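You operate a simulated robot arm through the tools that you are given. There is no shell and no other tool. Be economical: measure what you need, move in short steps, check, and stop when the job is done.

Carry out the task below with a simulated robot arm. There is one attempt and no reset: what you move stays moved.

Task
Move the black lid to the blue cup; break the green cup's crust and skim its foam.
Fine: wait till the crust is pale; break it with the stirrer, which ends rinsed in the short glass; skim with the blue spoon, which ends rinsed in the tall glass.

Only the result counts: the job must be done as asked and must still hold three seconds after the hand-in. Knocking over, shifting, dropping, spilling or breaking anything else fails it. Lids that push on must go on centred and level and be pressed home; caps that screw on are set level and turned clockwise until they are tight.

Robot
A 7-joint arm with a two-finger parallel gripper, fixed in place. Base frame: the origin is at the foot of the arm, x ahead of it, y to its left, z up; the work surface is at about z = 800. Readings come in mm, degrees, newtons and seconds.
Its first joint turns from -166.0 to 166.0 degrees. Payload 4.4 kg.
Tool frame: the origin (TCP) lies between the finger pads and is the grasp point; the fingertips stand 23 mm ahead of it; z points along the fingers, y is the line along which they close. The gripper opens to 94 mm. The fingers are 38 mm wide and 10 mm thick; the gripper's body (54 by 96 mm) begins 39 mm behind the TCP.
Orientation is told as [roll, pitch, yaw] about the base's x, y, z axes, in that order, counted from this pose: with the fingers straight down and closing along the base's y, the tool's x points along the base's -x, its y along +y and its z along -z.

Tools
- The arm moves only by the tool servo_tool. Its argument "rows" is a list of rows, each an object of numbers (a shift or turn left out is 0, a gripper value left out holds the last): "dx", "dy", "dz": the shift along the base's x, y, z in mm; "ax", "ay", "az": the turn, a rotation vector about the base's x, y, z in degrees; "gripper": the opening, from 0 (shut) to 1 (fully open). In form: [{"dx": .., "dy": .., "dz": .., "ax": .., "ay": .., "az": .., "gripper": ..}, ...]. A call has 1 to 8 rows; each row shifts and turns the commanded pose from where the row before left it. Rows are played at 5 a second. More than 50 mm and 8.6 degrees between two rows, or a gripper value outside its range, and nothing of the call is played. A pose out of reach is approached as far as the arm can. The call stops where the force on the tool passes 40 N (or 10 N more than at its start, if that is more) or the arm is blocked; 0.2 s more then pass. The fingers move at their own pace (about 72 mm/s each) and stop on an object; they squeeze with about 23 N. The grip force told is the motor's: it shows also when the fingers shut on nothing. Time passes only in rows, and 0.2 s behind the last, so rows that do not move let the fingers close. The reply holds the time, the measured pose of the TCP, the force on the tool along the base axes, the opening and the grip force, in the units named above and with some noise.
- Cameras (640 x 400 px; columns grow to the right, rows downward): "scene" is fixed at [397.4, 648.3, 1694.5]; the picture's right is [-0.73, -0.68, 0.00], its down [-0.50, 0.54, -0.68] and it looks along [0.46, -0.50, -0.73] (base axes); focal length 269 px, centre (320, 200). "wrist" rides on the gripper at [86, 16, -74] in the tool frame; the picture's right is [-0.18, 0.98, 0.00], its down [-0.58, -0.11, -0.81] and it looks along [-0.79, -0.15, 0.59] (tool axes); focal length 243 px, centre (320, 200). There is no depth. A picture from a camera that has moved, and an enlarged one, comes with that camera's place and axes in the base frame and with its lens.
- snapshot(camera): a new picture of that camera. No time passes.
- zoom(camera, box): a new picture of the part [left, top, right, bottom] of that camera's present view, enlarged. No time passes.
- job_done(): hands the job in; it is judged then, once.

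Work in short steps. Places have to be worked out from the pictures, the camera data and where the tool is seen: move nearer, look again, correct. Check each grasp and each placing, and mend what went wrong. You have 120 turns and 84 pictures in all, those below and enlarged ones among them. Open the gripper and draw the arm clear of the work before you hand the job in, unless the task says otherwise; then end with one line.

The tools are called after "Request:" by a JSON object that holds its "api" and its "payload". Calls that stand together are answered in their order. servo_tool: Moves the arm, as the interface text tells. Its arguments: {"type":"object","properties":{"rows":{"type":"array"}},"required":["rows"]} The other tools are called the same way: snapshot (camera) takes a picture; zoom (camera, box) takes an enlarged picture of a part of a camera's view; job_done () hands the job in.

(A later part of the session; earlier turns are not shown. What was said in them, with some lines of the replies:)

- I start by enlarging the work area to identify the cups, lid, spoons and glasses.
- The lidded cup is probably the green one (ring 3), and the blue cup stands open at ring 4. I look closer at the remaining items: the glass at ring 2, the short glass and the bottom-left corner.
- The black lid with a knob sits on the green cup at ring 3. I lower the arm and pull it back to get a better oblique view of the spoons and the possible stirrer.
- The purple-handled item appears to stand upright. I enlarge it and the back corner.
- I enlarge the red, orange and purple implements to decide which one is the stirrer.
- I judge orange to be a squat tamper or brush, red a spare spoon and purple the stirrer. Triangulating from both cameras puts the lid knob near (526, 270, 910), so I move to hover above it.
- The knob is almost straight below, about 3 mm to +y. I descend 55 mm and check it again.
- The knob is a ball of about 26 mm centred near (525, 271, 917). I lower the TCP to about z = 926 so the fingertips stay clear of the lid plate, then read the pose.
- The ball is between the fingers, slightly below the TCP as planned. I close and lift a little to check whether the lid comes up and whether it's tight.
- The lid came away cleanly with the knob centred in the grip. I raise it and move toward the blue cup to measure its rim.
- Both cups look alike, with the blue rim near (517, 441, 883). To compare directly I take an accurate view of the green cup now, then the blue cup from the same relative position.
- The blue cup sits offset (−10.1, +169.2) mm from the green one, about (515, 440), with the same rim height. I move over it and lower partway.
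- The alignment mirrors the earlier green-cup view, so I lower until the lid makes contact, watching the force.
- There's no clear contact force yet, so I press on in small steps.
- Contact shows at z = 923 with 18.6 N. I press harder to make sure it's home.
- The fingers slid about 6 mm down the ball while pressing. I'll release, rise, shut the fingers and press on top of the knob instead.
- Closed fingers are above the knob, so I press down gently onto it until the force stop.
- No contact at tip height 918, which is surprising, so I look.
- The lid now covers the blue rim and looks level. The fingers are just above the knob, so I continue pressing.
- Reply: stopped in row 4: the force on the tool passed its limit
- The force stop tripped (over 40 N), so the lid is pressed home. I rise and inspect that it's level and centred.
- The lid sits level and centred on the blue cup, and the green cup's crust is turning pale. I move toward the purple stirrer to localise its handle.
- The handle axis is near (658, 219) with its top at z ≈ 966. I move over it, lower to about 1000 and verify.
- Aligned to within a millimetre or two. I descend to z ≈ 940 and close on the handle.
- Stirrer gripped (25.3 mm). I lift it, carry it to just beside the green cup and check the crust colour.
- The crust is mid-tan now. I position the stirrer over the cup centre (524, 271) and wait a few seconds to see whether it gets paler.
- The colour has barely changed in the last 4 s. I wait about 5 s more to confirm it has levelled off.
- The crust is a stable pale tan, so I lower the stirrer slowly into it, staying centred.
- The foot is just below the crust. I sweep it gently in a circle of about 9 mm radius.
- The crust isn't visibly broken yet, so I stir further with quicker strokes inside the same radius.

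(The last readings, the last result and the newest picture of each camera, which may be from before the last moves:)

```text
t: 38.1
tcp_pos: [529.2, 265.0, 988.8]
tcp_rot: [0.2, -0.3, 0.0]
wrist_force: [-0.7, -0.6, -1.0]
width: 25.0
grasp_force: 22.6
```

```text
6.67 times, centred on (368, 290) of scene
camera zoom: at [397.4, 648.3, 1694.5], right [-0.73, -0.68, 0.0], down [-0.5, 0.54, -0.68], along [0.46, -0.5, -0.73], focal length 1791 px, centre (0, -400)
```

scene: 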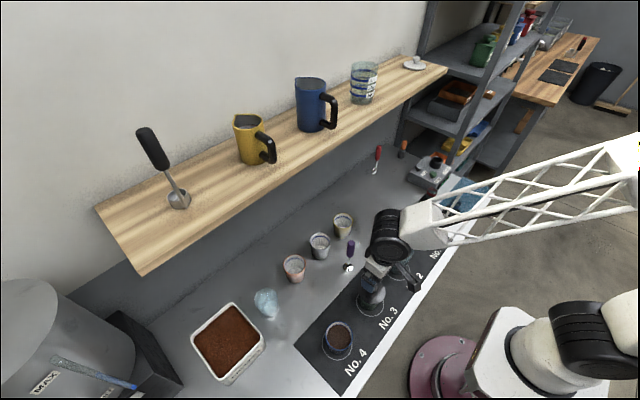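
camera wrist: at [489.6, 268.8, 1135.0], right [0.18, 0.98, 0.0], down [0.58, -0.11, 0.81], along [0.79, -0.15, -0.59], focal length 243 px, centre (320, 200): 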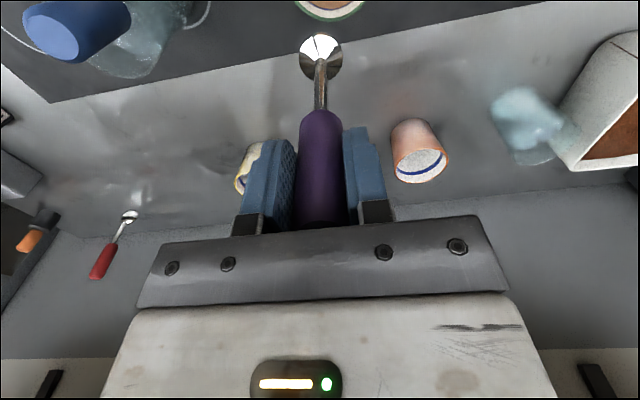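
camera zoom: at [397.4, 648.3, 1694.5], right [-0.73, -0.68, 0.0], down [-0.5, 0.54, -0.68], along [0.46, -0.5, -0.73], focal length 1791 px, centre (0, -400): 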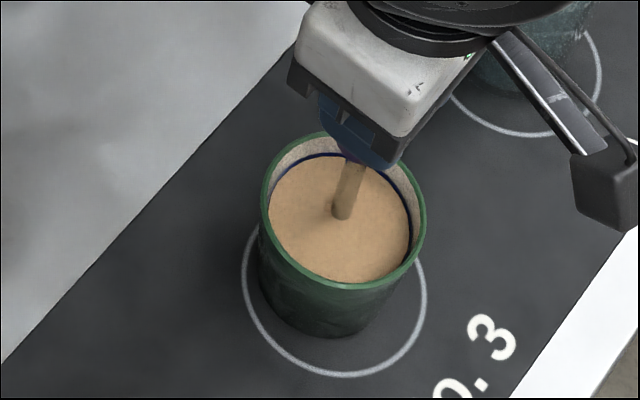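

The surface changed to a pale creamy foam, so the crust is broken. I recentre, lift the stirrer out and let it drip above the cup.

Request:
{"api": "servo_tool", "payload": {"rows": [{"dx": -6, "dy": 6}, {"dz": 15}, {"dz": 20}, {"dz": 25}, {"dz": 25}, {"dz": 10}, {}, {}]}}

Request:
{"api": "zoom", "payload": {"camera": "scene", "box": [320, 250, 416, 310]}}

Request:
{"api": "zoom", "payload": {"camera": "scene", "box": [220, 265, 316, 325]}}

Request:
{"api": "snapshot", "payload": {"camera": "wrist"}}

```text
t: 40.0
tcp_pos: [524.7, 270.6, 1084.1]
tcp_rot: [0.2, -0.2, -0.1]
wrist_force: [0.5, -0.2, -1.4]
width: 24.8
grasp_force: 23.0
```

```text
6.67 times, centred on (368, 280) of scene
camera zoom: at [397.4, 648.3, 1694.5], right [-0.73, -0.68, 0.0], down [-0.5, 0.54, -0.68], along [0.46, -0.5, -0.73], focal length 1791 px, centre (0, -333)
```

zoom: 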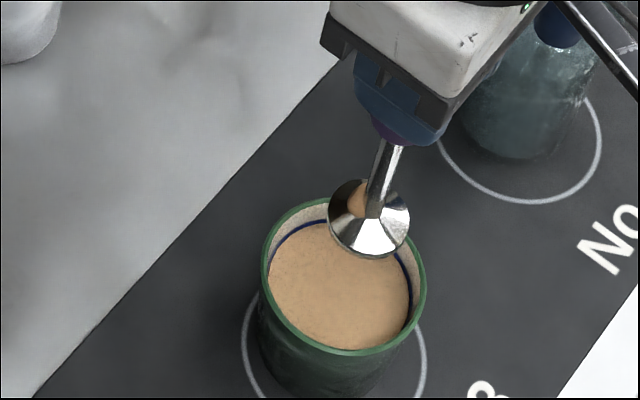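

```text
6.67 times, centred on (268, 295) of scene
camera zoom: at [397.4, 648.3, 1694.5], right [-0.73, -0.68, 0.0], down [-0.5, 0.54, -0.68], along [0.46, -0.5, -0.73], focal length 1791 px, centre (667, -433)
```

zoom: 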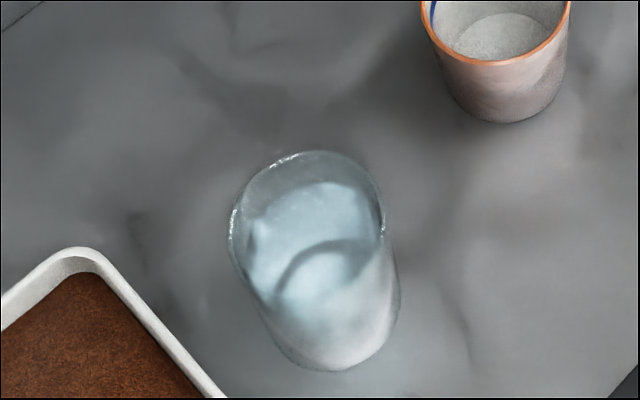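

```text
35 pictures are left
camera wrist: at [438.1, 286.6, 1159.0], right [0.18, 0.98, 0.0], down [0.58, -0.11, 0.81], along [0.79, -0.15, -0.59], focal length 243 px, centre (320, 200)
```

wrist: 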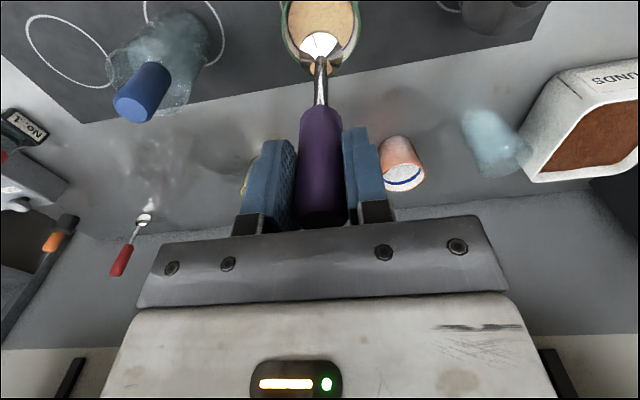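

The foam is intact and the stirrer is out. The short glass is near (742, 514) with its rim at z ≈ 890, partly under the shelf, whose front edge I put near x ≈ 726, z ≈ 1300. I check the arm's height against the shelf in a full view.

Request:
{"api": "snapshot", "payload": {"camera": "scene"}}

```text
34 pictures are left
```

scene: 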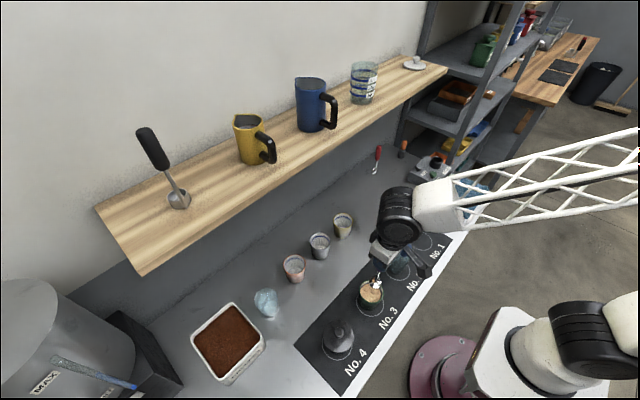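

The arm's wrist tops out about 200 mm above the TCP, so staying at TCP z ≤ 1060 near the shelf leaves clearance. I route around the lidded cup: x to 600, then y to 514, then look.

Request:
{"api": "servo_tool", "payload": {"rows": [{"dx": 38}, {"dx": 38}, {"dy": 49}, {"dy": 49}, {"dy": 49}, {"dy": 49}, {"dy": 46}, {}]}}

Request:
{"api": "snapshot", "payload": {"camera": "wrist"}}

```text
t: 41.8
tcp_pos: [600.1, 512.6, 1081.3]
tcp_rot: [0.1, -0.1, 0.0]
wrist_force: [0.1, 0.3, -1.3]
width: 24.8
grasp_force: 22.5
```

```text
33 pictures are left
camera wrist: at [512.8, 528.5, 1156.7], right [0.18, 0.98, 0.0], down [0.58, -0.11, 0.81], along [0.79, -0.15, -0.59], focal length 243 px, centre (320, 200)
```

wrist: 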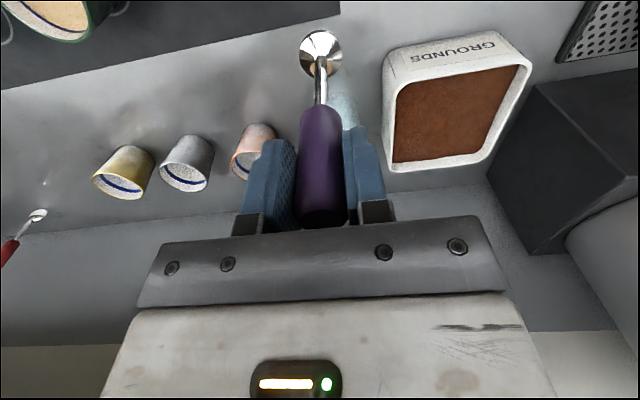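

The glass is hidden behind the fingers. I sidestep to y ≈ 445, x ≈ 650 to see it clear of the gripper.

Request:
{"api": "servo_tool", "payload": {"rows": [{"dx": 25, "dy": -34, "dz": -10}, {"dx": 25, "dy": -34, "dz": -10}, {}]}}

Request:
{"api": "zoom", "payload": {"camera": "wrist", "box": [340, 40, 500, 140]}}

```text
t: 42.5
tcp_pos: [648.4, 444.4, 1063.8]
tcp_rot: [0.2, -0.2, 0.0]
wrist_force: [-0.5, -0.4, -1.1]
width: 24.8
grasp_force: 23.3
```

```text
4.00 times, centred on (420, 90) of wrist
camera zoom: at [562.5, 461.1, 1139.5], right [0.18, 0.98, 0.0], down [0.58, -0.11, 0.81], along [0.79, -0.15, -0.59], focal length 970 px, centre (-80, 640)
```

zoom: 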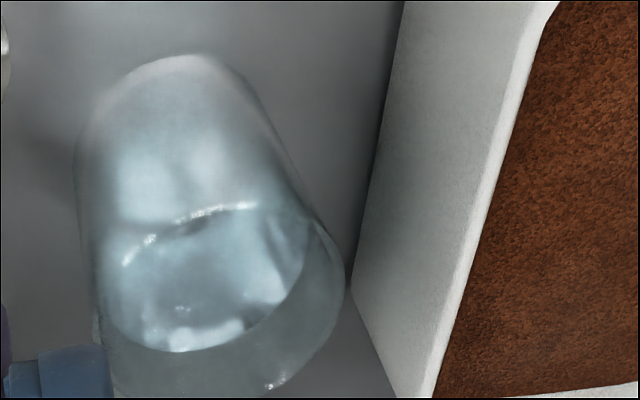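

Both cameras agree the rim centre is (741, 514, 898). I move over it at TCP z ≈ 1062, leaving the stirrer foot about 24 mm above the rim.

Request:
{"api": "servo_tool", "payload": {"rows": [{"dx": 31, "dy": 23.2}, {"dx": 31, "dy": 23.2}, {"dx": 31, "dy": 23.2}, {}]}}

Request:
{"api": "zoom", "payload": {"camera": "scene", "box": [215, 250, 327, 320]}}

Request:
{"api": "snapshot", "payload": {"camera": "wrist"}}

```text
t: 43.5
tcp_pos: [738.8, 513.7, 1065.1]
tcp_rot: [0.1, 0.0, -0.1]
wrist_force: [0.0, -0.5, -2.0]
width: 24.8
grasp_force: 23.3
```

```text
5.71 times, centred on (271, 285) of scene
camera zoom: at [397.4, 648.3, 1694.5], right [-0.73, -0.68, 0.0], down [-0.5, 0.54, -0.68], along [0.46, -0.5, -0.73], focal length 1535 px, centre (600, -286)
```

zoom: 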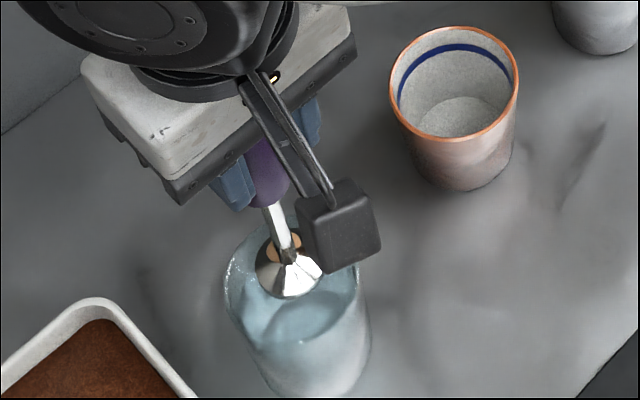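

```text
30 pictures are left
camera wrist: at [653.1, 531.1, 1141.5], right [0.18, 0.98, 0.0], down [0.58, -0.11, 0.81], along [0.79, -0.15, -0.59], focal length 243 px, centre (320, 200)
```

wrist: 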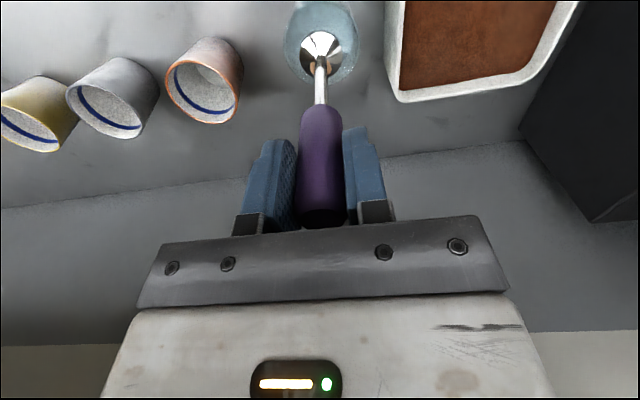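

Foot centred over the glass. I lower it slowly into the water.

Request:
{"api": "servo_tool", "payload": {"rows": [{"dx": 2, "dz": -20}, {"dz": -20}, {"dz": -18}, {"dz": -18}, {"dz": -18}, {}]}}

Request:
{"api": "zoom", "payload": {"camera": "scene", "box": [215, 250, 327, 320]}}

```text
t: 45.0
tcp_pos: [746.2, 512.9, 970.8]
tcp_rot: [0.2, -0.3, 0.1]
wrist_force: [0.4, 0.1, -1.1]
width: 24.9
grasp_force: 22.8
```

```text
5.71 times, centred on (271, 285) of scene
camera zoom: at [397.4, 648.3, 1694.5], right [-0.73, -0.68, 0.0], down [-0.5, 0.54, -0.68], along [0.46, -0.5, -0.73], focal length 1535 px, centre (600, -286)
```

zoom: 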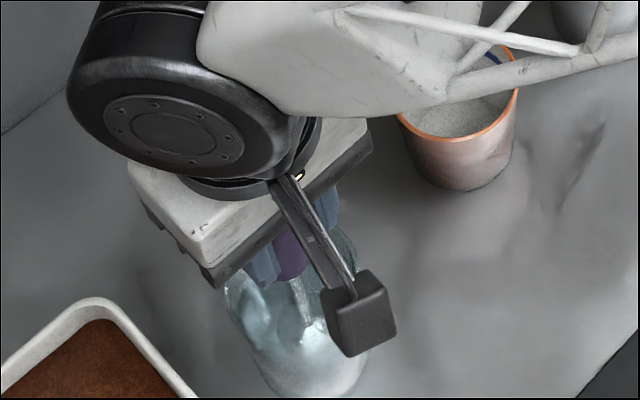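

The foot is in the water. I swish gently (±5 mm) to rinse, correcting x by −4 mm.

Request:
{"api": "servo_tool", "payload": {"rows": [{"dx": -4, "dy": 5}, {"dx": -4, "dy": -5}, {"dx": 4, "dy": -5}, {"dx": 4, "dy": 5}, {"dx": -4, "dy": 5}, {"dx": -4, "dy": -5}, {"dx": 4, "dy": -5}, {"dx": 4, "dy": 5}]}}

Request:
{"api": "servo_tool", "payload": {"rows": [{"dx": -2, "dz": 12}, {"dz": -12}, {"dz": -8}, {"dz": -4}, {"dz": -3}, {"dz": -2}, {"dz": -2}, {"dz": -2}]}}

```text
t: 46.8
tcp_pos: [746.3, 512.9, 970.2]
tcp_rot: [0.2, -0.2, 0.0]
wrist_force: [0.1, 0.4, -1.5]
width: 24.8
grasp_force: 22.5
```

```text
t: 48.5
tcp_pos: [744.7, 513.7, 952.2]
tcp_rot: [0.2, -0.3, 0.0]
wrist_force: [0.0, 2.0, 19.5]
width: 24.6
grasp_force: 23.6
```

The foot rests on the glass bottom (19 N). I relieve the force, release and rise straight up.

Request:
{"api": "servo_tool", "payload": {"rows": [{"dz": 2}, {"gripper": 0.6}, {}, {}, {"dz": 25}, {"dz": 30}, {"dz": 20}]}}

Request:
{"api": "zoom", "payload": {"camera": "scene", "box": [215, 250, 327, 320]}}

Request:
{"api": "snapshot", "payload": {"camera": "wrist"}}

```text
t: 50.1
tcp_pos: [742.8, 515.0, 1025.9]
tcp_rot: [0.1, -0.1, 0.0]
wrist_force: [0.5, 0.7, 0.0]
width: 56.4
grasp_force: 0.0
```

```text
5.71 times, centred on (271, 285) of scene
camera zoom: at [397.4, 648.3, 1694.5], right [-0.73, -0.68, 0.0], down [-0.5, 0.54, -0.68], along [0.46, -0.5, -0.73], focal length 1535 px, centre (600, -286)
```

zoom: 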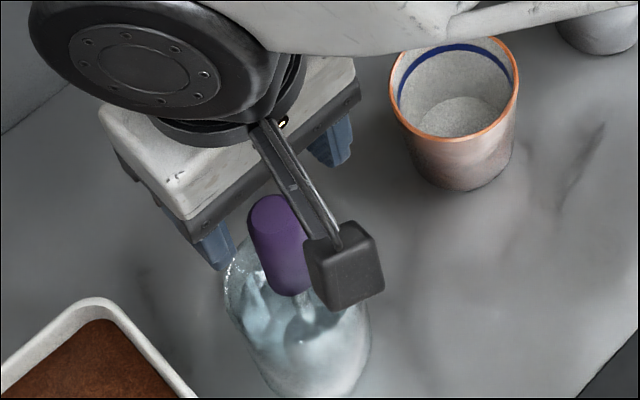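

```text
27 pictures are left
camera wrist: at [656.7, 531.6, 1100.7], right [0.18, 0.98, 0.0], down [0.58, -0.11, 0.81], along [0.79, -0.15, -0.59], focal length 243 px, centre (320, 200)
```

wrist: 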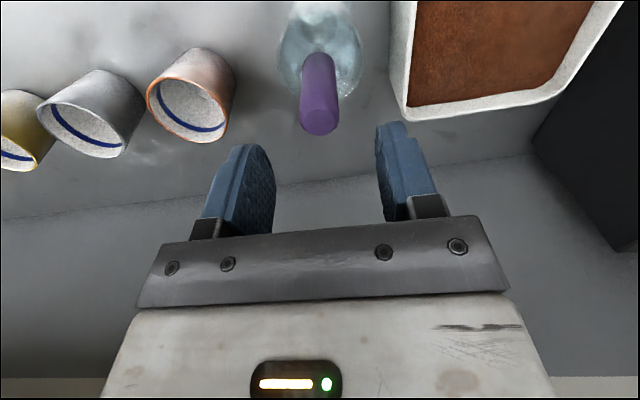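

The stirrer stands upright in the short glass. I retreat from under the shelf and go to survey the blue spoon in the tall glass.

Request:
{"api": "servo_tool", "payload": {"rows": [{"dx": -48}, {"dx": -48}, {"dx": -48}, {"dy": -30, "dz": 38}, {"dy": -30, "dz": 38}, {"dx": -28, "dy": -41, "gripper": 0.6}, {"dx": -28, "dy": -41}, {"dx": -28, "dy": -41}]}}

Request:
{"api": "servo_tool", "payload": {"rows": [{"dx": -28, "dy": -41}, {"dx": -28, "dy": -41}, {"dy": -49}, {"dy": -49}, {"gripper": 0.9}, {}]}}

Request:
{"api": "snapshot", "payload": {"camera": "wrist"}}

Request:
{"api": "zoom", "payload": {"camera": "scene", "box": [350, 220, 446, 280]}}

```text
t: 52.0
tcp_pos: [519.2, 331.1, 1101.1]
tcp_rot: [0.1, -0.2, 0.0]
wrist_force: [0.1, -0.3, -0.4]
width: 56.4
grasp_force: 0.1
```

```text
t: 53.4
tcp_pos: [460.9, 150.0, 1103.0]
tcp_rot: [0.1, -0.2, 0.0]
wrist_force: [0.6, -0.6, 0.6]
width: 84.5
grasp_force: 0.1
```

```text
26 pictures are left
camera wrist: at [373.9, 165.8, 1178.1], right [0.18, 0.98, 0.0], down [0.58, -0.11, 0.81], along [0.79, -0.15, -0.59], focal length 243 px, centre (320, 200)
```

wrist: 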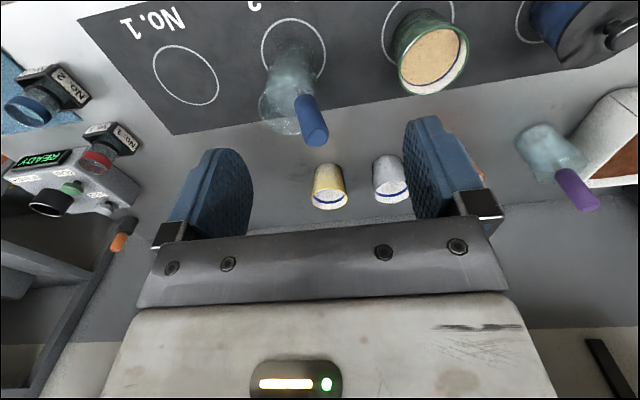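

```text
6.67 times, centred on (398, 250) of scene
camera zoom: at [397.4, 648.3, 1694.5], right [-0.73, -0.68, 0.0], down [-0.5, 0.54, -0.68], along [0.46, -0.5, -0.73], focal length 1791 px, centre (-200, -133)
```

zoom: 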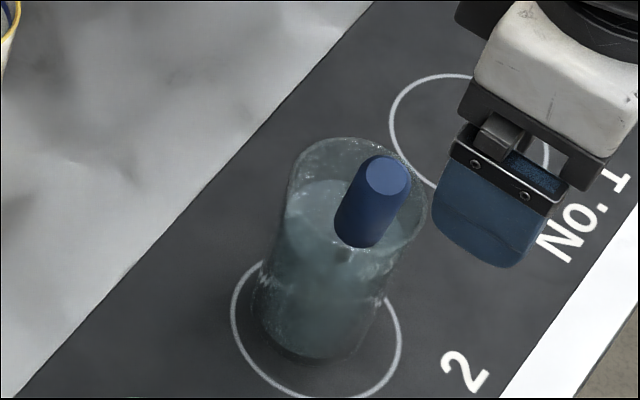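

I enlarge the wrist view of the spoon handle to triangulate its axis.

Request:
{"api": "zoom", "payload": {"camera": "wrist", "box": [240, 70, 368, 150]}}

```text
5.00 times, centred on (304, 110) of wrist
camera zoom: at [373.9, 165.8, 1178.1], right [0.18, 0.98, 0.0], down [0.58, -0.11, 0.81], along [0.79, -0.15, -0.59], focal length 1213 px, centre (400, 650)
```

zoom: 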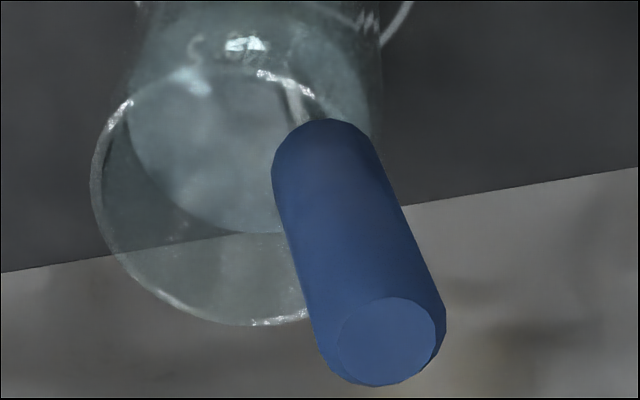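

The spoon leans about 11° toward +y: handle top (506, 139, 1011), lower end (510, 123, 936), and glass rim at (522, 100, 933). I tilt the gripper to match and come in line above the handle.

Request:
{"api": "servo_tool", "payload": {"rows": [{"ax": -5.7, "ay": -1.5}, {"ax": -5.6, "ay": -1.5}, {"dx": 43, "dy": -3}, {"dy": -1, "dz": -30, "gripper": 0.8}, {"dz": -28}, {}]}}

Request:
{"api": "snapshot", "payload": {"camera": "wrist"}}

Request:
{"api": "zoom", "payload": {"camera": "scene", "box": [350, 210, 446, 270]}}

```text
t: 54.8
tcp_pos: [504.1, 147.6, 1044.6]
tcp_rot: [-11.2, -3.2, 0.3]
wrist_force: [0.0, 0.6, -0.5]
width: 75.1
grasp_force: 0.1
```

```text
23 pictures are left
camera wrist: at [413.6, 177.2, 1110.5], right [0.19, 0.97, -0.18], down [0.54, 0.05, 0.84], along [0.82, -0.26, -0.51], focal length 243 px, centre (320, 200)
```

wrist: 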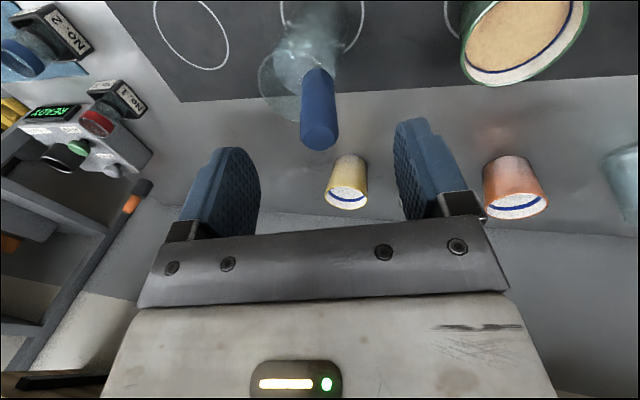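

```text
6.67 times, centred on (398, 240) of scene
camera zoom: at [397.4, 648.3, 1694.5], right [-0.73, -0.68, 0.0], down [-0.5, 0.54, -0.68], along [0.46, -0.5, -0.73], focal length 1791 px, centre (-200, -67)
```

zoom: 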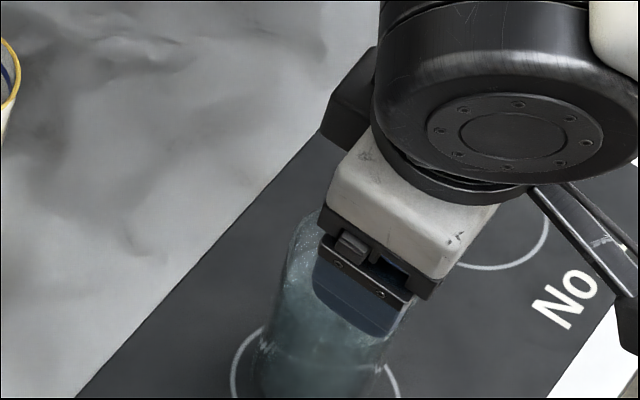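

The handle is aligned with the tool axis. I advance about 58 mm along it and close.

Request:
{"api": "servo_tool", "payload": {"rows": [{"dx": 1.5, "dy": -6, "dz": -29}, {"dx": 1.5, "dy": -6.3, "dz": -29}, {}, {"gripper": 0}, {}, {}, {}]}}

Request:
{"api": "snapshot", "payload": {"camera": "wrist"}}

```text
t: 56.4
tcp_pos: [506.7, 133.8, 987.0]
tcp_rot: [-11.1, -3.2, 0.3]
wrist_force: [0.0, -4.8, 7.0]
width: 23.4
grasp_force: 22.9
```

```text
21 pictures are left
camera wrist: at [417.5, 163.8, 1053.2], right [0.19, 0.97, -0.18], down [0.54, 0.05, 0.84], along [0.82, -0.26, -0.51], focal length 243 px, centre (320, 200)
```

wrist: 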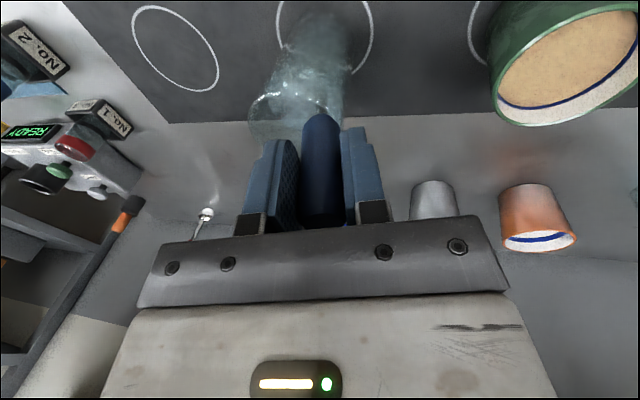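

Gripped (23.4 mm). I lift gradually near the lean direction, easing off the rim, and watch the forces.

Request:
{"api": "servo_tool", "payload": {"rows": [{"dy": -0.5, "dz": 8}, {"dx": -0.5, "dy": 1, "dz": 14}, {"dx": -1, "dy": 3, "dz": 20}, {"dx": -1, "dy": 3, "dz": 20}, {}]}}

Request:
{"api": "zoom", "payload": {"camera": "scene", "box": [340, 210, 452, 290]}}

```text
t: 57.5
tcp_pos: [503.3, 140.8, 1048.1]
tcp_rot: [-11.2, -3.1, 0.3]
wrist_force: [0.0, -1.2, -1.1]
width: 23.3
grasp_force: 22.7
```

```text
5.00 times, centred on (396, 250) of scene
camera zoom: at [397.4, 648.3, 1694.5], right [-0.73, -0.68, 0.0], down [-0.5, 0.54, -0.68], along [0.46, -0.5, -0.73], focal length 1344 px, centre (-60, -50)
```

zoom: 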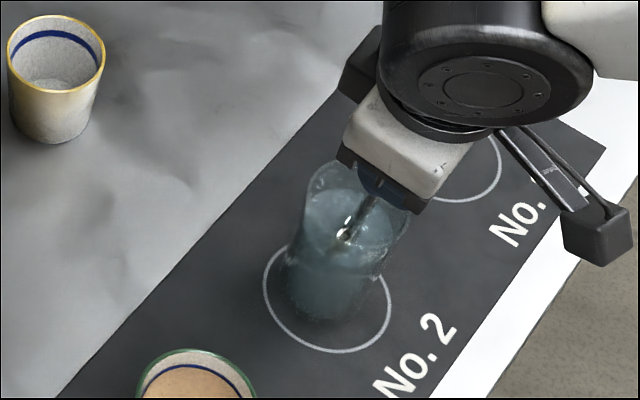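

The glass hasn't moved and the spoon is free. I keep lifting, then rotate upright while shifting so the tip stays over the glass to drip.

Request:
{"api": "servo_tool", "payload": {"rows": [{"dx": -1.5, "dy": 4, "dz": 28}, {"dx": -1.5, "dy": 4, "dz": 28}, {"dx": -1, "dy": 4, "dz": 28}, {"dx": 8, "dy": -24, "ax": 5.6, "ay": 1.5}, {"dx": 12, "dy": -26, "ax": 5.6, "ay": 1.5}, {}, {}]}}

Request:
{"api": "zoom", "payload": {"camera": "scene", "box": [340, 180, 452, 250]}}

Request:
{"api": "snapshot", "payload": {"camera": "wrist"}}

```text
t: 59.1
tcp_pos: [518.8, 103.0, 1132.4]
tcp_rot: [0.1, -0.2, 0.1]
wrist_force: [0.3, -0.5, -0.7]
width: 22.9
grasp_force: 23.1
```

```text
5.71 times, centred on (396, 215) of scene
camera zoom: at [397.4, 648.3, 1694.5], right [-0.73, -0.68, 0.0], down [-0.5, 0.54, -0.68], along [0.46, -0.5, -0.73], focal length 1535 px, centre (-114, 114)
```

zoom: 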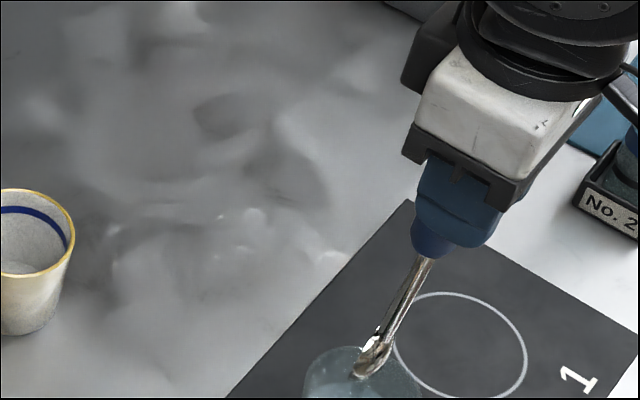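

```text
18 pictures are left
camera wrist: at [432.5, 119.3, 1207.5], right [0.18, 0.98, 0.0], down [0.58, -0.11, 0.81], along [0.79, -0.15, -0.59], focal length 243 px, centre (320, 200)
```

wrist: 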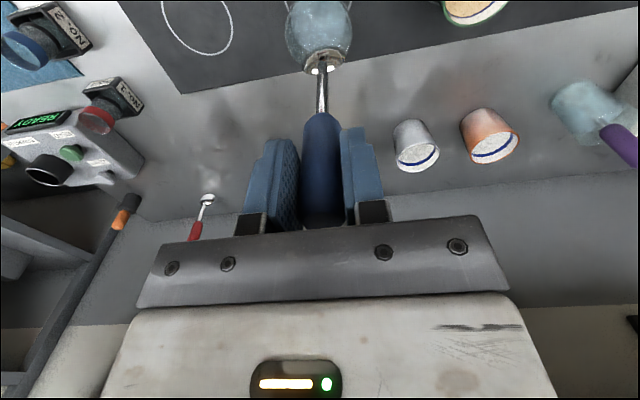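

The spoon is upright. I zoom in on its bowl to see its size and orientation.

Request:
{"api": "zoom", "payload": {"camera": "wrist", "box": [272, 30, 368, 90]}}

Request:
{"api": "zoom", "payload": {"camera": "scene", "box": [380, 225, 428, 255]}}

```text
6.67 times, centred on (320, 60) of wrist
camera zoom: at [432.5, 119.3, 1207.5], right [0.18, 0.98, 0.0], down [0.58, -0.11, 0.81], along [0.79, -0.15, -0.59], focal length 1618 px, centre (320, 1133)
```

zoom: 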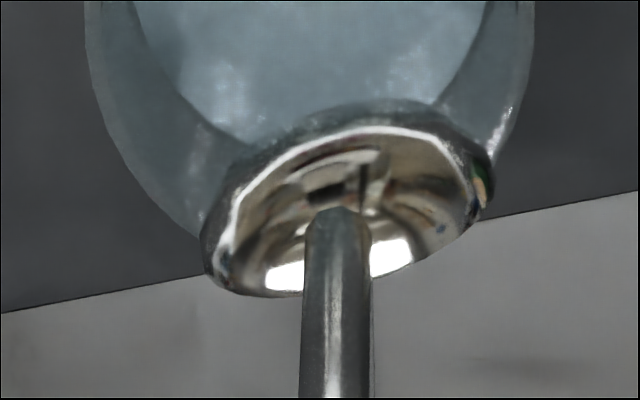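

```text
13.33 times, centred on (404, 240) of scene
camera zoom: at [397.4, 648.3, 1694.5], right [-0.73, -0.68, 0.0], down [-0.5, 0.54, -0.68], along [0.46, -0.5, -0.73], focal length 3583 px, centre (-800, -333)
```

zoom: 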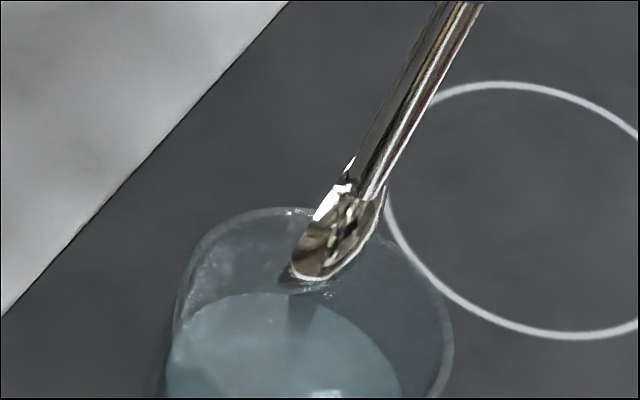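

The bowl is a level ladle about 33 mm long, roughly 122–130 mm below the TCP. I carry it to the green cup and lower to just above the rim.

Request:
{"api": "servo_tool", "payload": {"rows": [{"dx": 2, "dy": 42}, {"dx": 2, "dy": 42}, {"dx": 1, "dy": 42}, {"dy": 42}, {"dz": -40}, {"dz": -40}, {"dz": -22}, {}]}}

Request:
{"api": "zoom", "payload": {"camera": "scene", "box": [320, 250, 416, 310]}}

```text
t: 61.0
tcp_pos: [525.5, 269.5, 1028.9]
tcp_rot: [0.1, -0.3, 0.0]
wrist_force: [0.0, -1.0, -0.3]
width: 22.9
grasp_force: 22.7
```

```text
6.67 times, centred on (368, 280) of scene
camera zoom: at [397.4, 648.3, 1694.5], right [-0.73, -0.68, 0.0], down [-0.5, 0.54, -0.68], along [0.46, -0.5, -0.73], focal length 1791 px, centre (0, -333)
```

zoom: 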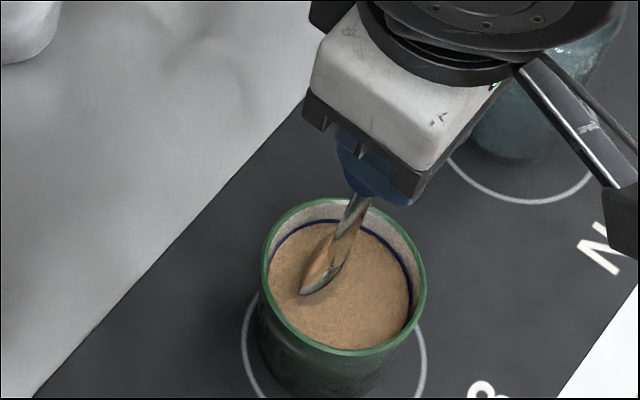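

The bowl is longer below the TCP than I thought (about 150 mm) and offset about +8 mm in x, so it is already at the foam. I recentre by −8 mm in x, dip 10 mm and look.

Request:
{"api": "servo_tool", "payload": {"rows": [{"dx": -8}, {"dz": -5}, {"dz": -5}, {}]}}

Request:
{"api": "zoom", "payload": {"camera": "scene", "box": [320, 250, 416, 310]}}

```text
t: 62.0
tcp_pos: [517.4, 271.0, 1018.4]
tcp_rot: [0.2, -0.3, 0.0]
wrist_force: [0.0, 0.1, -0.2]
width: 23.0
grasp_force: 23.1
```

```text
6.67 times, centred on (368, 280) of scene
camera zoom: at [397.4, 648.3, 1694.5], right [-0.73, -0.68, 0.0], down [-0.5, 0.54, -0.68], along [0.46, -0.5, -0.73], focal length 1791 px, centre (0, -333)
```

zoom: 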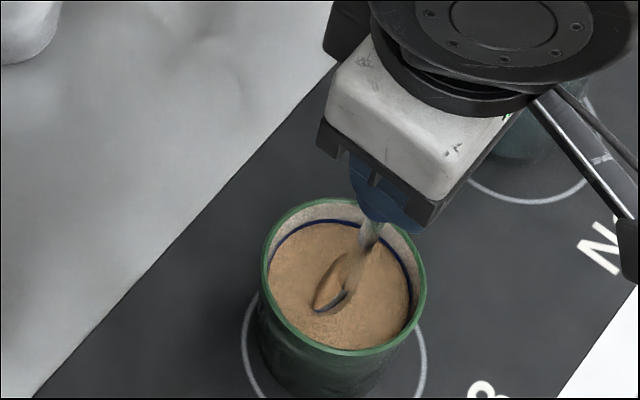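

The bowl is entering the foam near the cup centre. I dip a bit deeper and sweep a circle through the surface.

Request:
{"api": "servo_tool", "payload": {"rows": [{"dz": -6}, {"dx": 9}, {"dx": -4, "dy": 8}, {"dx": -10, "dy": 1}, {"dx": -4, "dy": -9}, {"dx": 4, "dy": -9}, {"dx": 10, "dy": 1}, {"dx": -5, "dy": 8}]}}

Request:
{"api": "zoom", "payload": {"camera": "scene", "box": [320, 250, 416, 310]}}

```text
t: 63.8
tcp_pos: [517.0, 269.9, 1013.4]
tcp_rot: [0.1, -0.1, 0.1]
wrist_force: [-1.2, 0.1, -0.5]
width: 22.7
grasp_force: 23.1
```

```text
6.67 times, centred on (368, 280) of scene
camera zoom: at [397.4, 648.3, 1694.5], right [-0.73, -0.68, 0.0], down [-0.5, 0.54, -0.68], along [0.46, -0.5, -0.73], focal length 1791 px, centre (0, -333)
```

zoom: 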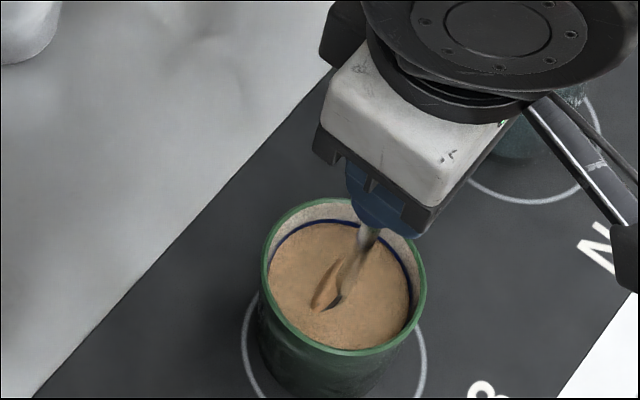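

The foam is unchanged and the bowl edge still shows. I dip it just fully under and sweep again, then lift to scoop.

Request:
{"api": "servo_tool", "payload": {"rows": [{"dz": -7}, {"dx": 10}, {"dx": -10, "dy": 10}, {"dx": -10, "dy": -10}, {"dx": 10, "dy": -10}, {"dx": 10, "dy": 10}, {"dx": -10, "dy": 10}, {"dx": -10, "dy": -10}]}}

Request:
{"api": "zoom", "payload": {"camera": "scene", "box": [320, 250, 416, 310]}}

```text
t: 65.5
tcp_pos: [506.8, 270.7, 1008.4]
tcp_rot: [0.1, -0.3, 0.0]
wrist_force: [-0.1, -0.1, 0.2]
width: 22.8
grasp_force: 23.0
```

```text
6.67 times, centred on (368, 280) of scene
camera zoom: at [397.4, 648.3, 1694.5], right [-0.73, -0.68, 0.0], down [-0.5, 0.54, -0.68], along [0.46, -0.5, -0.73], focal length 1791 px, centre (0, -333)
```

zoom: 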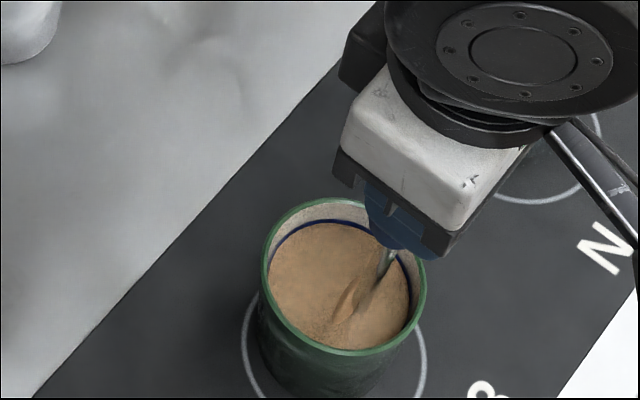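

The foam looks slightly thinner. I keep sweeping two more call-lengths at this depth before looking again.

Request:
{"api": "servo_tool", "payload": {"rows": [{"dx": 10, "dy": -10}, {"dx": 10, "dy": 10}, {"dx": -10, "dy": 10}, {"dx": -10, "dy": -10}, {"dx": 10, "dy": -10}, {"dx": 10, "dy": 10}, {"dx": -10, "dy": 10}, {"dx": -10, "dy": -10}]}}

Request:
{"api": "servo_tool", "payload": {"rows": [{"dx": 20}, {"dx": -10, "dy": 11}, {"dy": -22}, {"dx": 10, "dy": 11}, {"dx": -10}, {"dz": 6}, {"dz": 10}, {"dz": 12}]}}

Request:
{"api": "zoom", "payload": {"camera": "scene", "box": [320, 250, 416, 310]}}

```text
t: 67.3
tcp_pos: [508.3, 271.5, 1007.9]
tcp_rot: [0.0, -0.2, -0.1]
wrist_force: [0.4, -0.7, -1.3]
width: 22.7
grasp_force: 22.6
```

```text
t: 69.2
tcp_pos: [516.2, 270.5, 1035.0]
tcp_rot: [0.1, -0.2, 0.1]
wrist_force: [-0.3, 0.4, -0.2]
width: 22.7
grasp_force: 22.7
```

```text
6.67 times, centred on (368, 280) of scene
camera zoom: at [397.4, 648.3, 1694.5], right [-0.73, -0.68, 0.0], down [-0.5, 0.54, -0.68], along [0.46, -0.5, -0.73], focal length 1791 px, centre (0, -333)
```

zoom: 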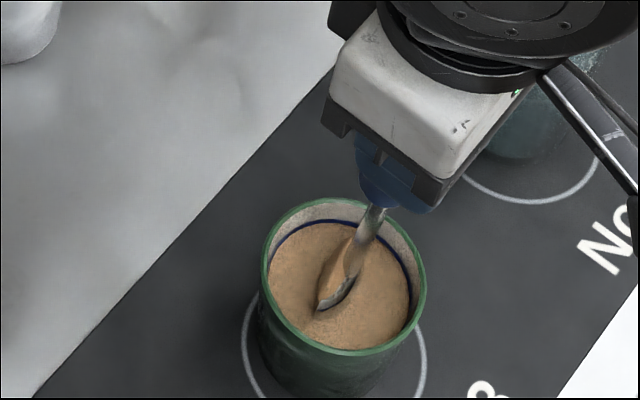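

The foam seems hardly reduced. I check with the wrist camera whether the bowl carries foam.

Request:
{"api": "zoom", "payload": {"camera": "wrist", "box": [240, 0, 400, 100]}}

```text
4.00 times, centred on (320, 50) of wrist
camera zoom: at [430.3, 286.4, 1110.5], right [0.18, 0.98, 0.0], down [0.58, -0.11, 0.81], along [0.79, -0.15, -0.59], focal length 970 px, centre (320, 800)
```

zoom: 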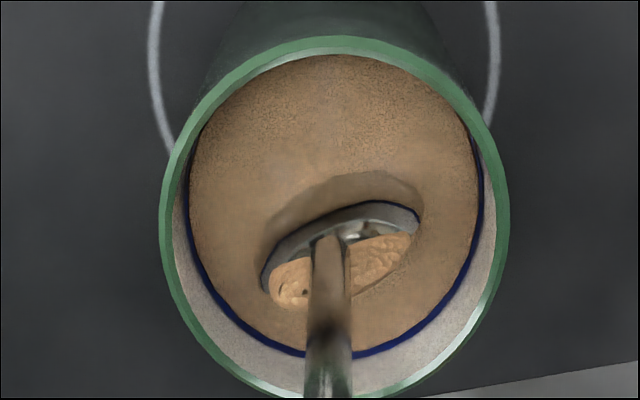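

The bowl holds a load of foam and the cup's surface is browner. I carry the load to the tall glass slowly to rinse it off.

Request:
{"api": "servo_tool", "payload": {"rows": [{"dz": 20}, {"dz": 30}, {"dz": 30}, {"dz": 20}, {"dy": -25}, {"dy": -40}, {"dy": -40}, {"dy": -40}]}}

Request:
{"api": "servo_tool", "payload": {"rows": [{"dx": -1, "dy": -25}, {}, {"dz": -35}, {"dz": -30}, {"dz": -20}, {"dz": -20}, {}]}}

Request:
{"api": "zoom", "payload": {"camera": "scene", "box": [340, 210, 468, 290]}}

```text
t: 71.0
tcp_pos: [517.8, 126.3, 1135.1]
tcp_rot: [-0.1, -0.2, 0.0]
wrist_force: [-0.6, -1.3, -0.6]
width: 22.7
grasp_force: 22.7
```

```text
t: 72.5
tcp_pos: [516.7, 100.5, 1028.1]
tcp_rot: [0.1, -0.2, 0.0]
wrist_force: [-0.6, 0.6, -1.1]
width: 22.7
grasp_force: 23.1
```

```text
5.00 times, centred on (404, 250) of scene
camera zoom: at [397.4, 648.3, 1694.5], right [-0.73, -0.68, 0.0], down [-0.5, 0.54, -0.68], along [0.46, -0.5, -0.73], focal length 1344 px, centre (-100, -50)
```

zoom: 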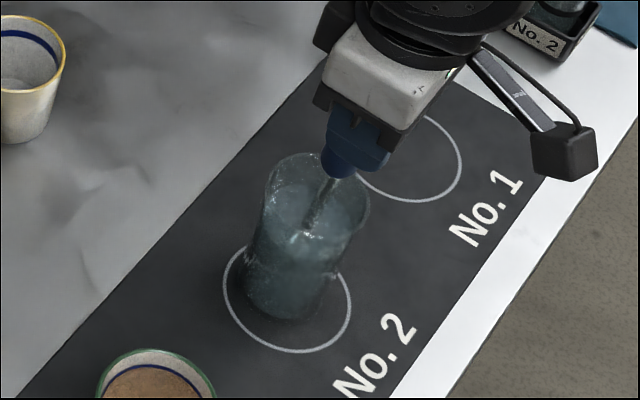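

The bowl is under water in the tall glass. I swish it gently, lift it straight out and let it drip.

Request:
{"api": "servo_tool", "payload": {"rows": [{"dx": 5, "dz": -15}, {"dx": -5, "dy": 6}, {"dx": -5, "dy": -6}, {"dx": 5, "dy": -6}, {"dx": 5, "dy": 6}, {"dx": -5, "dy": 6}, {"dx": -5, "dy": -6}, {"dx": 5}]}}

Request:
{"api": "servo_tool", "payload": {"rows": [{"dz": 30}, {"dz": 30}, {"dz": 30}, {"dz": 30}, {}, {}]}}

Request:
{"api": "snapshot", "payload": {"camera": "wrist"}}

```text
t: 74.3
tcp_pos: [514.8, 100.4, 1015.8]
tcp_rot: [0.1, -0.2, 0.0]
wrist_force: [-1.2, -0.6, -1.2]
width: 22.7
grasp_force: 23.3
```

```text
t: 75.8
tcp_pos: [516.3, 98.7, 1134.9]
tcp_rot: [0.1, -0.3, 0.0]
wrist_force: [-0.1, 0.4, -0.4]
width: 22.7
grasp_force: 22.9
```

```text
8 pictures are left
camera wrist: at [429.6, 115.6, 1210.3], right [0.18, 0.98, 0.0], down [0.58, -0.11, 0.81], along [0.79, -0.15, -0.59], focal length 243 px, centre (320, 200)
```

wrist: 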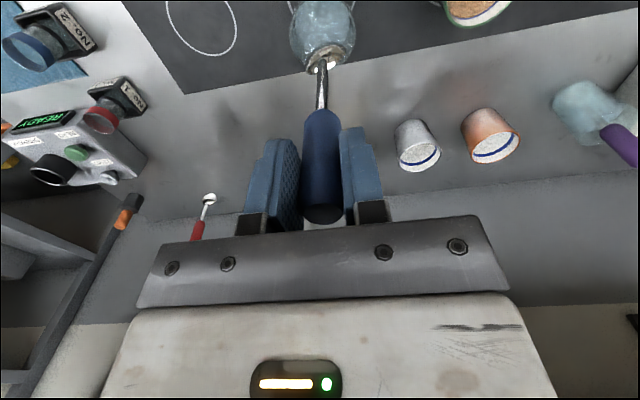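

The spoon is rinsed clean, but the green cup still shows foam. I go back for a second scoop.

Request:
{"api": "servo_tool", "payload": {"rows": [{"dy": 43}, {"dy": 43}, {"dy": 43}, {"dy": 42}, {"dz": -40}, {"dz": -40}, {"dz": -30}, {"dz": -17}]}}

Request:
{"api": "servo_tool", "payload": {"rows": [{"dx": 10}, {"dx": -10, "dy": 10}, {"dx": -10, "dy": -10}, {"dx": 10, "dy": -10}, {"dx": 10, "dy": 10}, {"dx": -10, "dy": 10}, {"dx": -10, "dy": -10}, {"dx": 10}]}}

Request:
{"api": "servo_tool", "payload": {"rows": [{"dz": 7}, {"dz": 10}, {"dz": 13}, {"dz": 15}, {}]}}

Request:
{"api": "zoom", "payload": {"camera": "wrist", "box": [240, 0, 400, 100]}}

```text
t: 77.5
tcp_pos: [516.0, 270.7, 1007.9]
tcp_rot: [0.1, -0.3, 0.0]
wrist_force: [-0.7, 0.5, -0.8]
width: 22.4
grasp_force: 23.0
```

```text
t: 79.3
tcp_pos: [516.1, 272.2, 1010.4]
tcp_rot: [0.1, -0.3, 0.0]
wrist_force: [1.4, -0.3, -0.9]
width: 22.7
grasp_force: 23.2
```

```text
t: 80.5
tcp_pos: [515.0, 273.6, 1054.5]
tcp_rot: [0.0, -0.2, 0.0]
wrist_force: [-0.2, -0.1, 0.1]
width: 22.5
grasp_force: 23.2
```

```text
4.00 times, centred on (320, 50) of wrist
camera zoom: at [428.7, 289.4, 1129.5], right [0.18, 0.98, 0.0], down [0.58, -0.11, 0.81], along [0.79, -0.15, -0.59], focal length 970 px, centre (320, 800)
```

zoom: 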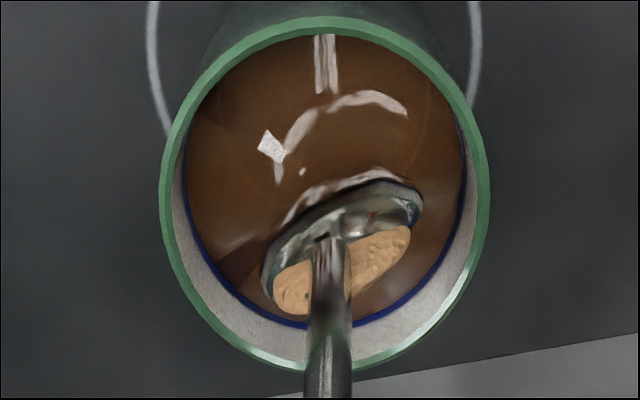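

The foam is gone and dark clear coffee shows. I carry the loaded spoon to the tall glass and rinse it.

Request:
{"api": "servo_tool", "payload": {"rows": [{"dz": 25}, {"dz": 30}, {"dz": 25}, {"dy": -25}, {"dy": -40}, {"dy": -40}, {"dy": -40}, {"dx": 1, "dy": -27}]}}

Request:
{"api": "servo_tool", "payload": {"rows": [{}, {"dz": -35}, {"dz": -30}, {"dz": -20}, {"dz": -20}, {"dz": -15}, {}]}}

Request:
{"api": "servo_tool", "payload": {"rows": [{"dx": 5}, {"dx": -5, "dy": 6}, {"dx": -5, "dy": -6}, {"dx": 5, "dy": -6}, {"dx": 5, "dy": 6}, {"dx": -5, "dy": 6}, {"dx": -5, "dy": -6}, {"dx": 5}]}}

Request:
{"api": "servo_tool", "payload": {"rows": [{"dz": 30}, {"dz": 30}, {"dz": 30}, {"dz": 27}, {}]}}

Request:
{"api": "zoom", "payload": {"camera": "wrist", "box": [256, 20, 384, 100]}}

```text
t: 82.3
tcp_pos: [514.6, 97.6, 1136.0]
tcp_rot: [-0.1, -0.2, -0.1]
wrist_force: [0.2, -0.2, -1.0]
width: 22.3
grasp_force: 23.0
```

```text
t: 84.0
tcp_pos: [519.4, 100.9, 1014.0]
tcp_rot: [0.3, -0.2, 0.0]
wrist_force: [0.4, 0.3, -1.3]
width: 22.2
grasp_force: 23.5
```

```text
t: 85.8
tcp_pos: [516.1, 98.7, 1013.9]
tcp_rot: [0.1, -0.2, 0.0]
wrist_force: [-0.7, -0.4, -1.2]
width: 22.5
grasp_force: 23.0
```

```text
t: 87.0
tcp_pos: [516.7, 99.5, 1130.1]
tcp_rot: [-0.1, -0.2, 0.0]
wrist_force: [-1.2, -0.4, -0.9]
width: 22.3
grasp_force: 22.8
```

```text
5.00 times, centred on (320, 60) of wrist
camera zoom: at [429.8, 116.0, 1206.0], right [0.18, 0.98, 0.0], down [0.58, -0.11, 0.81], along [0.79, -0.15, -0.59], focal length 1213 px, centre (320, 900)
```

zoom: 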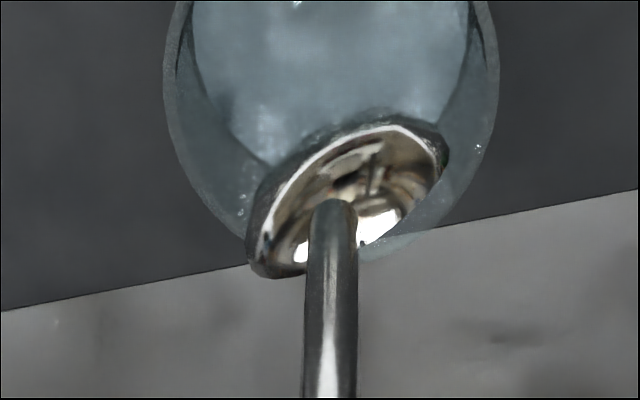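

Spoon is clean. I now reverse the extraction: tilt it back to its original lean while keeping the tip over the glass, then lower along the axis.

Request:
{"api": "servo_tool", "payload": {"rows": [{"dx": -11, "dy": 26, "ax": -5.6, "ay": -1.5}, {"dx": -7, "dy": 25, "ax": -5.6, "ay": -1.5}, {"dx": 1.5, "dy": -4, "dz": -28}, {"dx": 1.5, "dy": -4, "dz": -28}, {"dx": 1, "dy": -4, "dz": -27}, {}]}}

Request:
{"api": "zoom", "payload": {"camera": "scene", "box": [340, 210, 452, 280]}}

```text
t: 88.3
tcp_pos: [504.6, 142.2, 1043.4]
tcp_rot: [-11.3, -3.2, 0.3]
wrist_force: [0.5, -1.3, -1.5]
width: 22.2
grasp_force: 22.9
```

```text
5.71 times, centred on (396, 245) of scene
camera zoom: at [397.4, 648.3, 1694.5], right [-0.73, -0.68, 0.0], down [-0.5, 0.54, -0.68], along [0.46, -0.5, -0.73], focal length 1535 px, centre (-114, -57)
```

zoom: 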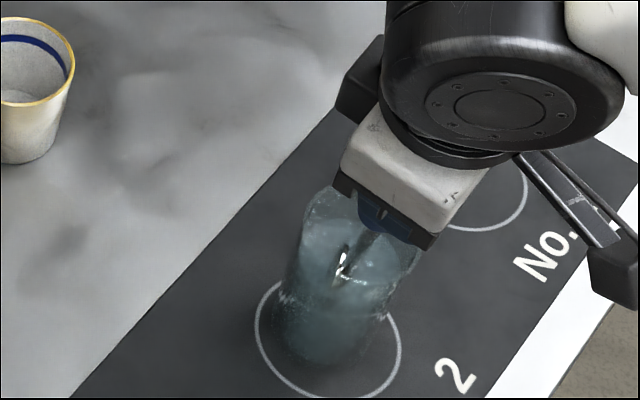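

Inside the glass and clear of the wall. I lower the last 56 mm in shrinking steps, watching for bottom or rim contact.

Request:
{"api": "servo_tool", "payload": {"rows": [{"dx": 1, "dy": -3.5, "dz": -18}, {"dx": 0.7, "dy": -2.7, "dz": -14}, {"dx": 0.5, "dy": -2, "dz": -10}, {"dx": 0.3, "dy": -1, "dz": -6}, {"dz": -3}, {"dz": -2}, {}]}}

```text
t: 90.0
tcp_pos: [505.4, 131.6, 993.2]
tcp_rot: [-11.2, -3.3, 0.4]
wrist_force: [0.4, 0.7, -1.5]
width: 22.2
grasp_force: 23.2
```

No contact yet, so I continue in 2 mm steps.

Request:
{"api": "servo_tool", "payload": {"rows": [{"dz": -2}, {"dz": -2}, {"dz": -2}, {}]}}

```text
t: 91.0
tcp_pos: [506.7, 129.6, 989.0]
tcp_rot: [-11.0, -3.2, 0.3]
wrist_force: [-0.6, 2.3, 19.8]
width: 22.7
grasp_force: 23.2
```

The bowl is on the glass bottom at the original height. I relieve the force, lean the handle gently to the rim (+y 3 mm), then open.

Request:
{"api": "servo_tool", "payload": {"rows": [{"dz": 1.5}, {"dy": 1.5}, {"dy": 1.5}, {}]}}

Request:
{"api": "servo_tool", "payload": {"rows": [{"gripper": 0.3}, {"gripper": 0.5}, {"gripper": 0.7}, {}, {}, {"dx": -1.5, "dy": 5, "dz": 28}, {"dx": -1.5, "dy": 6, "dz": 29}, {"dx": -1, "dy": 5, "dz": 29}]}}

Request:
{"api": "zoom", "payload": {"camera": "wrist", "box": [200, 0, 440, 150]}}

```text
t: 92.0
tcp_pos: [505.4, 132.6, 990.3]
tcp_rot: [-11.2, -3.0, 0.3]
wrist_force: [1.1, 0.8, -0.5]
width: 22.5
grasp_force: 23.5
```

```text
t: 93.8
tcp_pos: [501.4, 150.2, 1076.5]
tcp_rot: [-11.2, -3.1, 0.3]
wrist_force: [-1.6, 0.2, 0.0]
width: 65.9
grasp_force: 0.1
```

```text
2.67 times, centred on (320, 75) of wrist
camera zoom: at [410.2, 179.7, 1142.6], right [0.19, 0.97, -0.18], down [0.54, 0.05, 0.84], along [0.82, -0.26, -0.51], focal length 647 px, centre (320, 533)
```

zoom: 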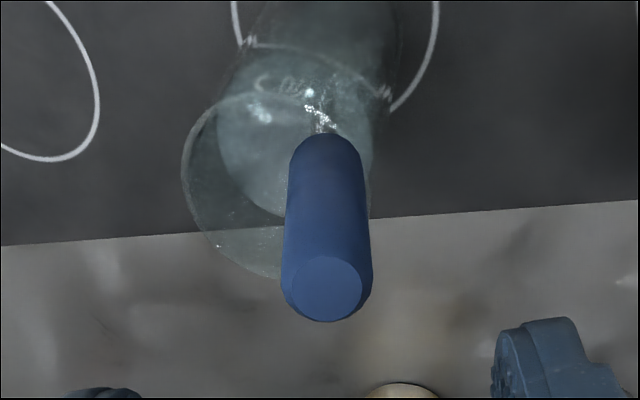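

Spoon is released and resting in the tall glass. I raise the arm, straighten it and draw back clear, then take a final scene view.

Request:
{"api": "servo_tool", "payload": {"rows": [{"dx": -10, "dy": 6, "dz": 40}, {"dx": -10, "dz": 40}, {"dx": -15, "dz": 30, "ax": 5.6, "ay": 1.5}, {"dx": -15, "ax": 5.6, "ay": 1.5}, {"dy": -45}, {"dy": -45}, {"dy": -45}, {}]}}

Request:
{"api": "zoom", "payload": {"camera": "scene", "box": [240, 200, 460, 370]}}

```text
t: 95.5
tcp_pos: [452.0, 19.6, 1187.2]
tcp_rot: [0.1, -0.1, 0.0]
wrist_force: [-0.4, 0.4, -0.2]
width: 65.8
grasp_force: 0.1
```

```text
2.35 times, centred on (350, 285) of scene
camera zoom: at [397.4, 648.3, 1694.5], right [-0.73, -0.68, 0.0], down [-0.5, 0.54, -0.68], along [0.46, -0.5, -0.73], focal length 632 px, centre (249, 0)
```

zoom: 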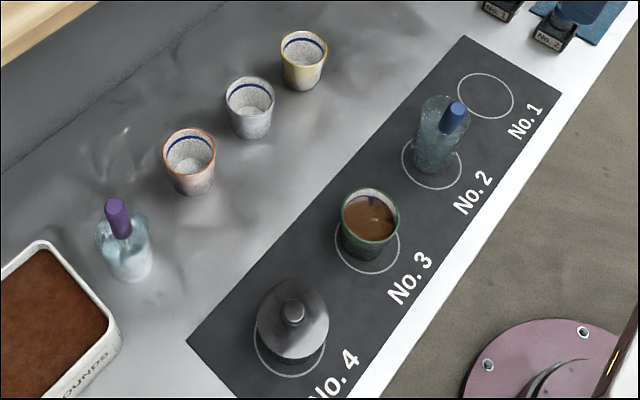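

The final view shows the lid on the blue cup, the green cup clear of foam, the stirrer in the short glass and the blue spoon in the tall glass, with the arm clear. I hand the job in.

Request:
{"api": "job_done", "payload": {}}

```text
The job is handed in.
```

The job is handed in: the black lid is pressed onto the blue cup, and the green cup's crust was broken once pale and its foam skimmed off. The stirrer (I took it to be the purple-handled tool) stands rinsed in the short glass, and the blue spoon rests rinsed in the tall glass.
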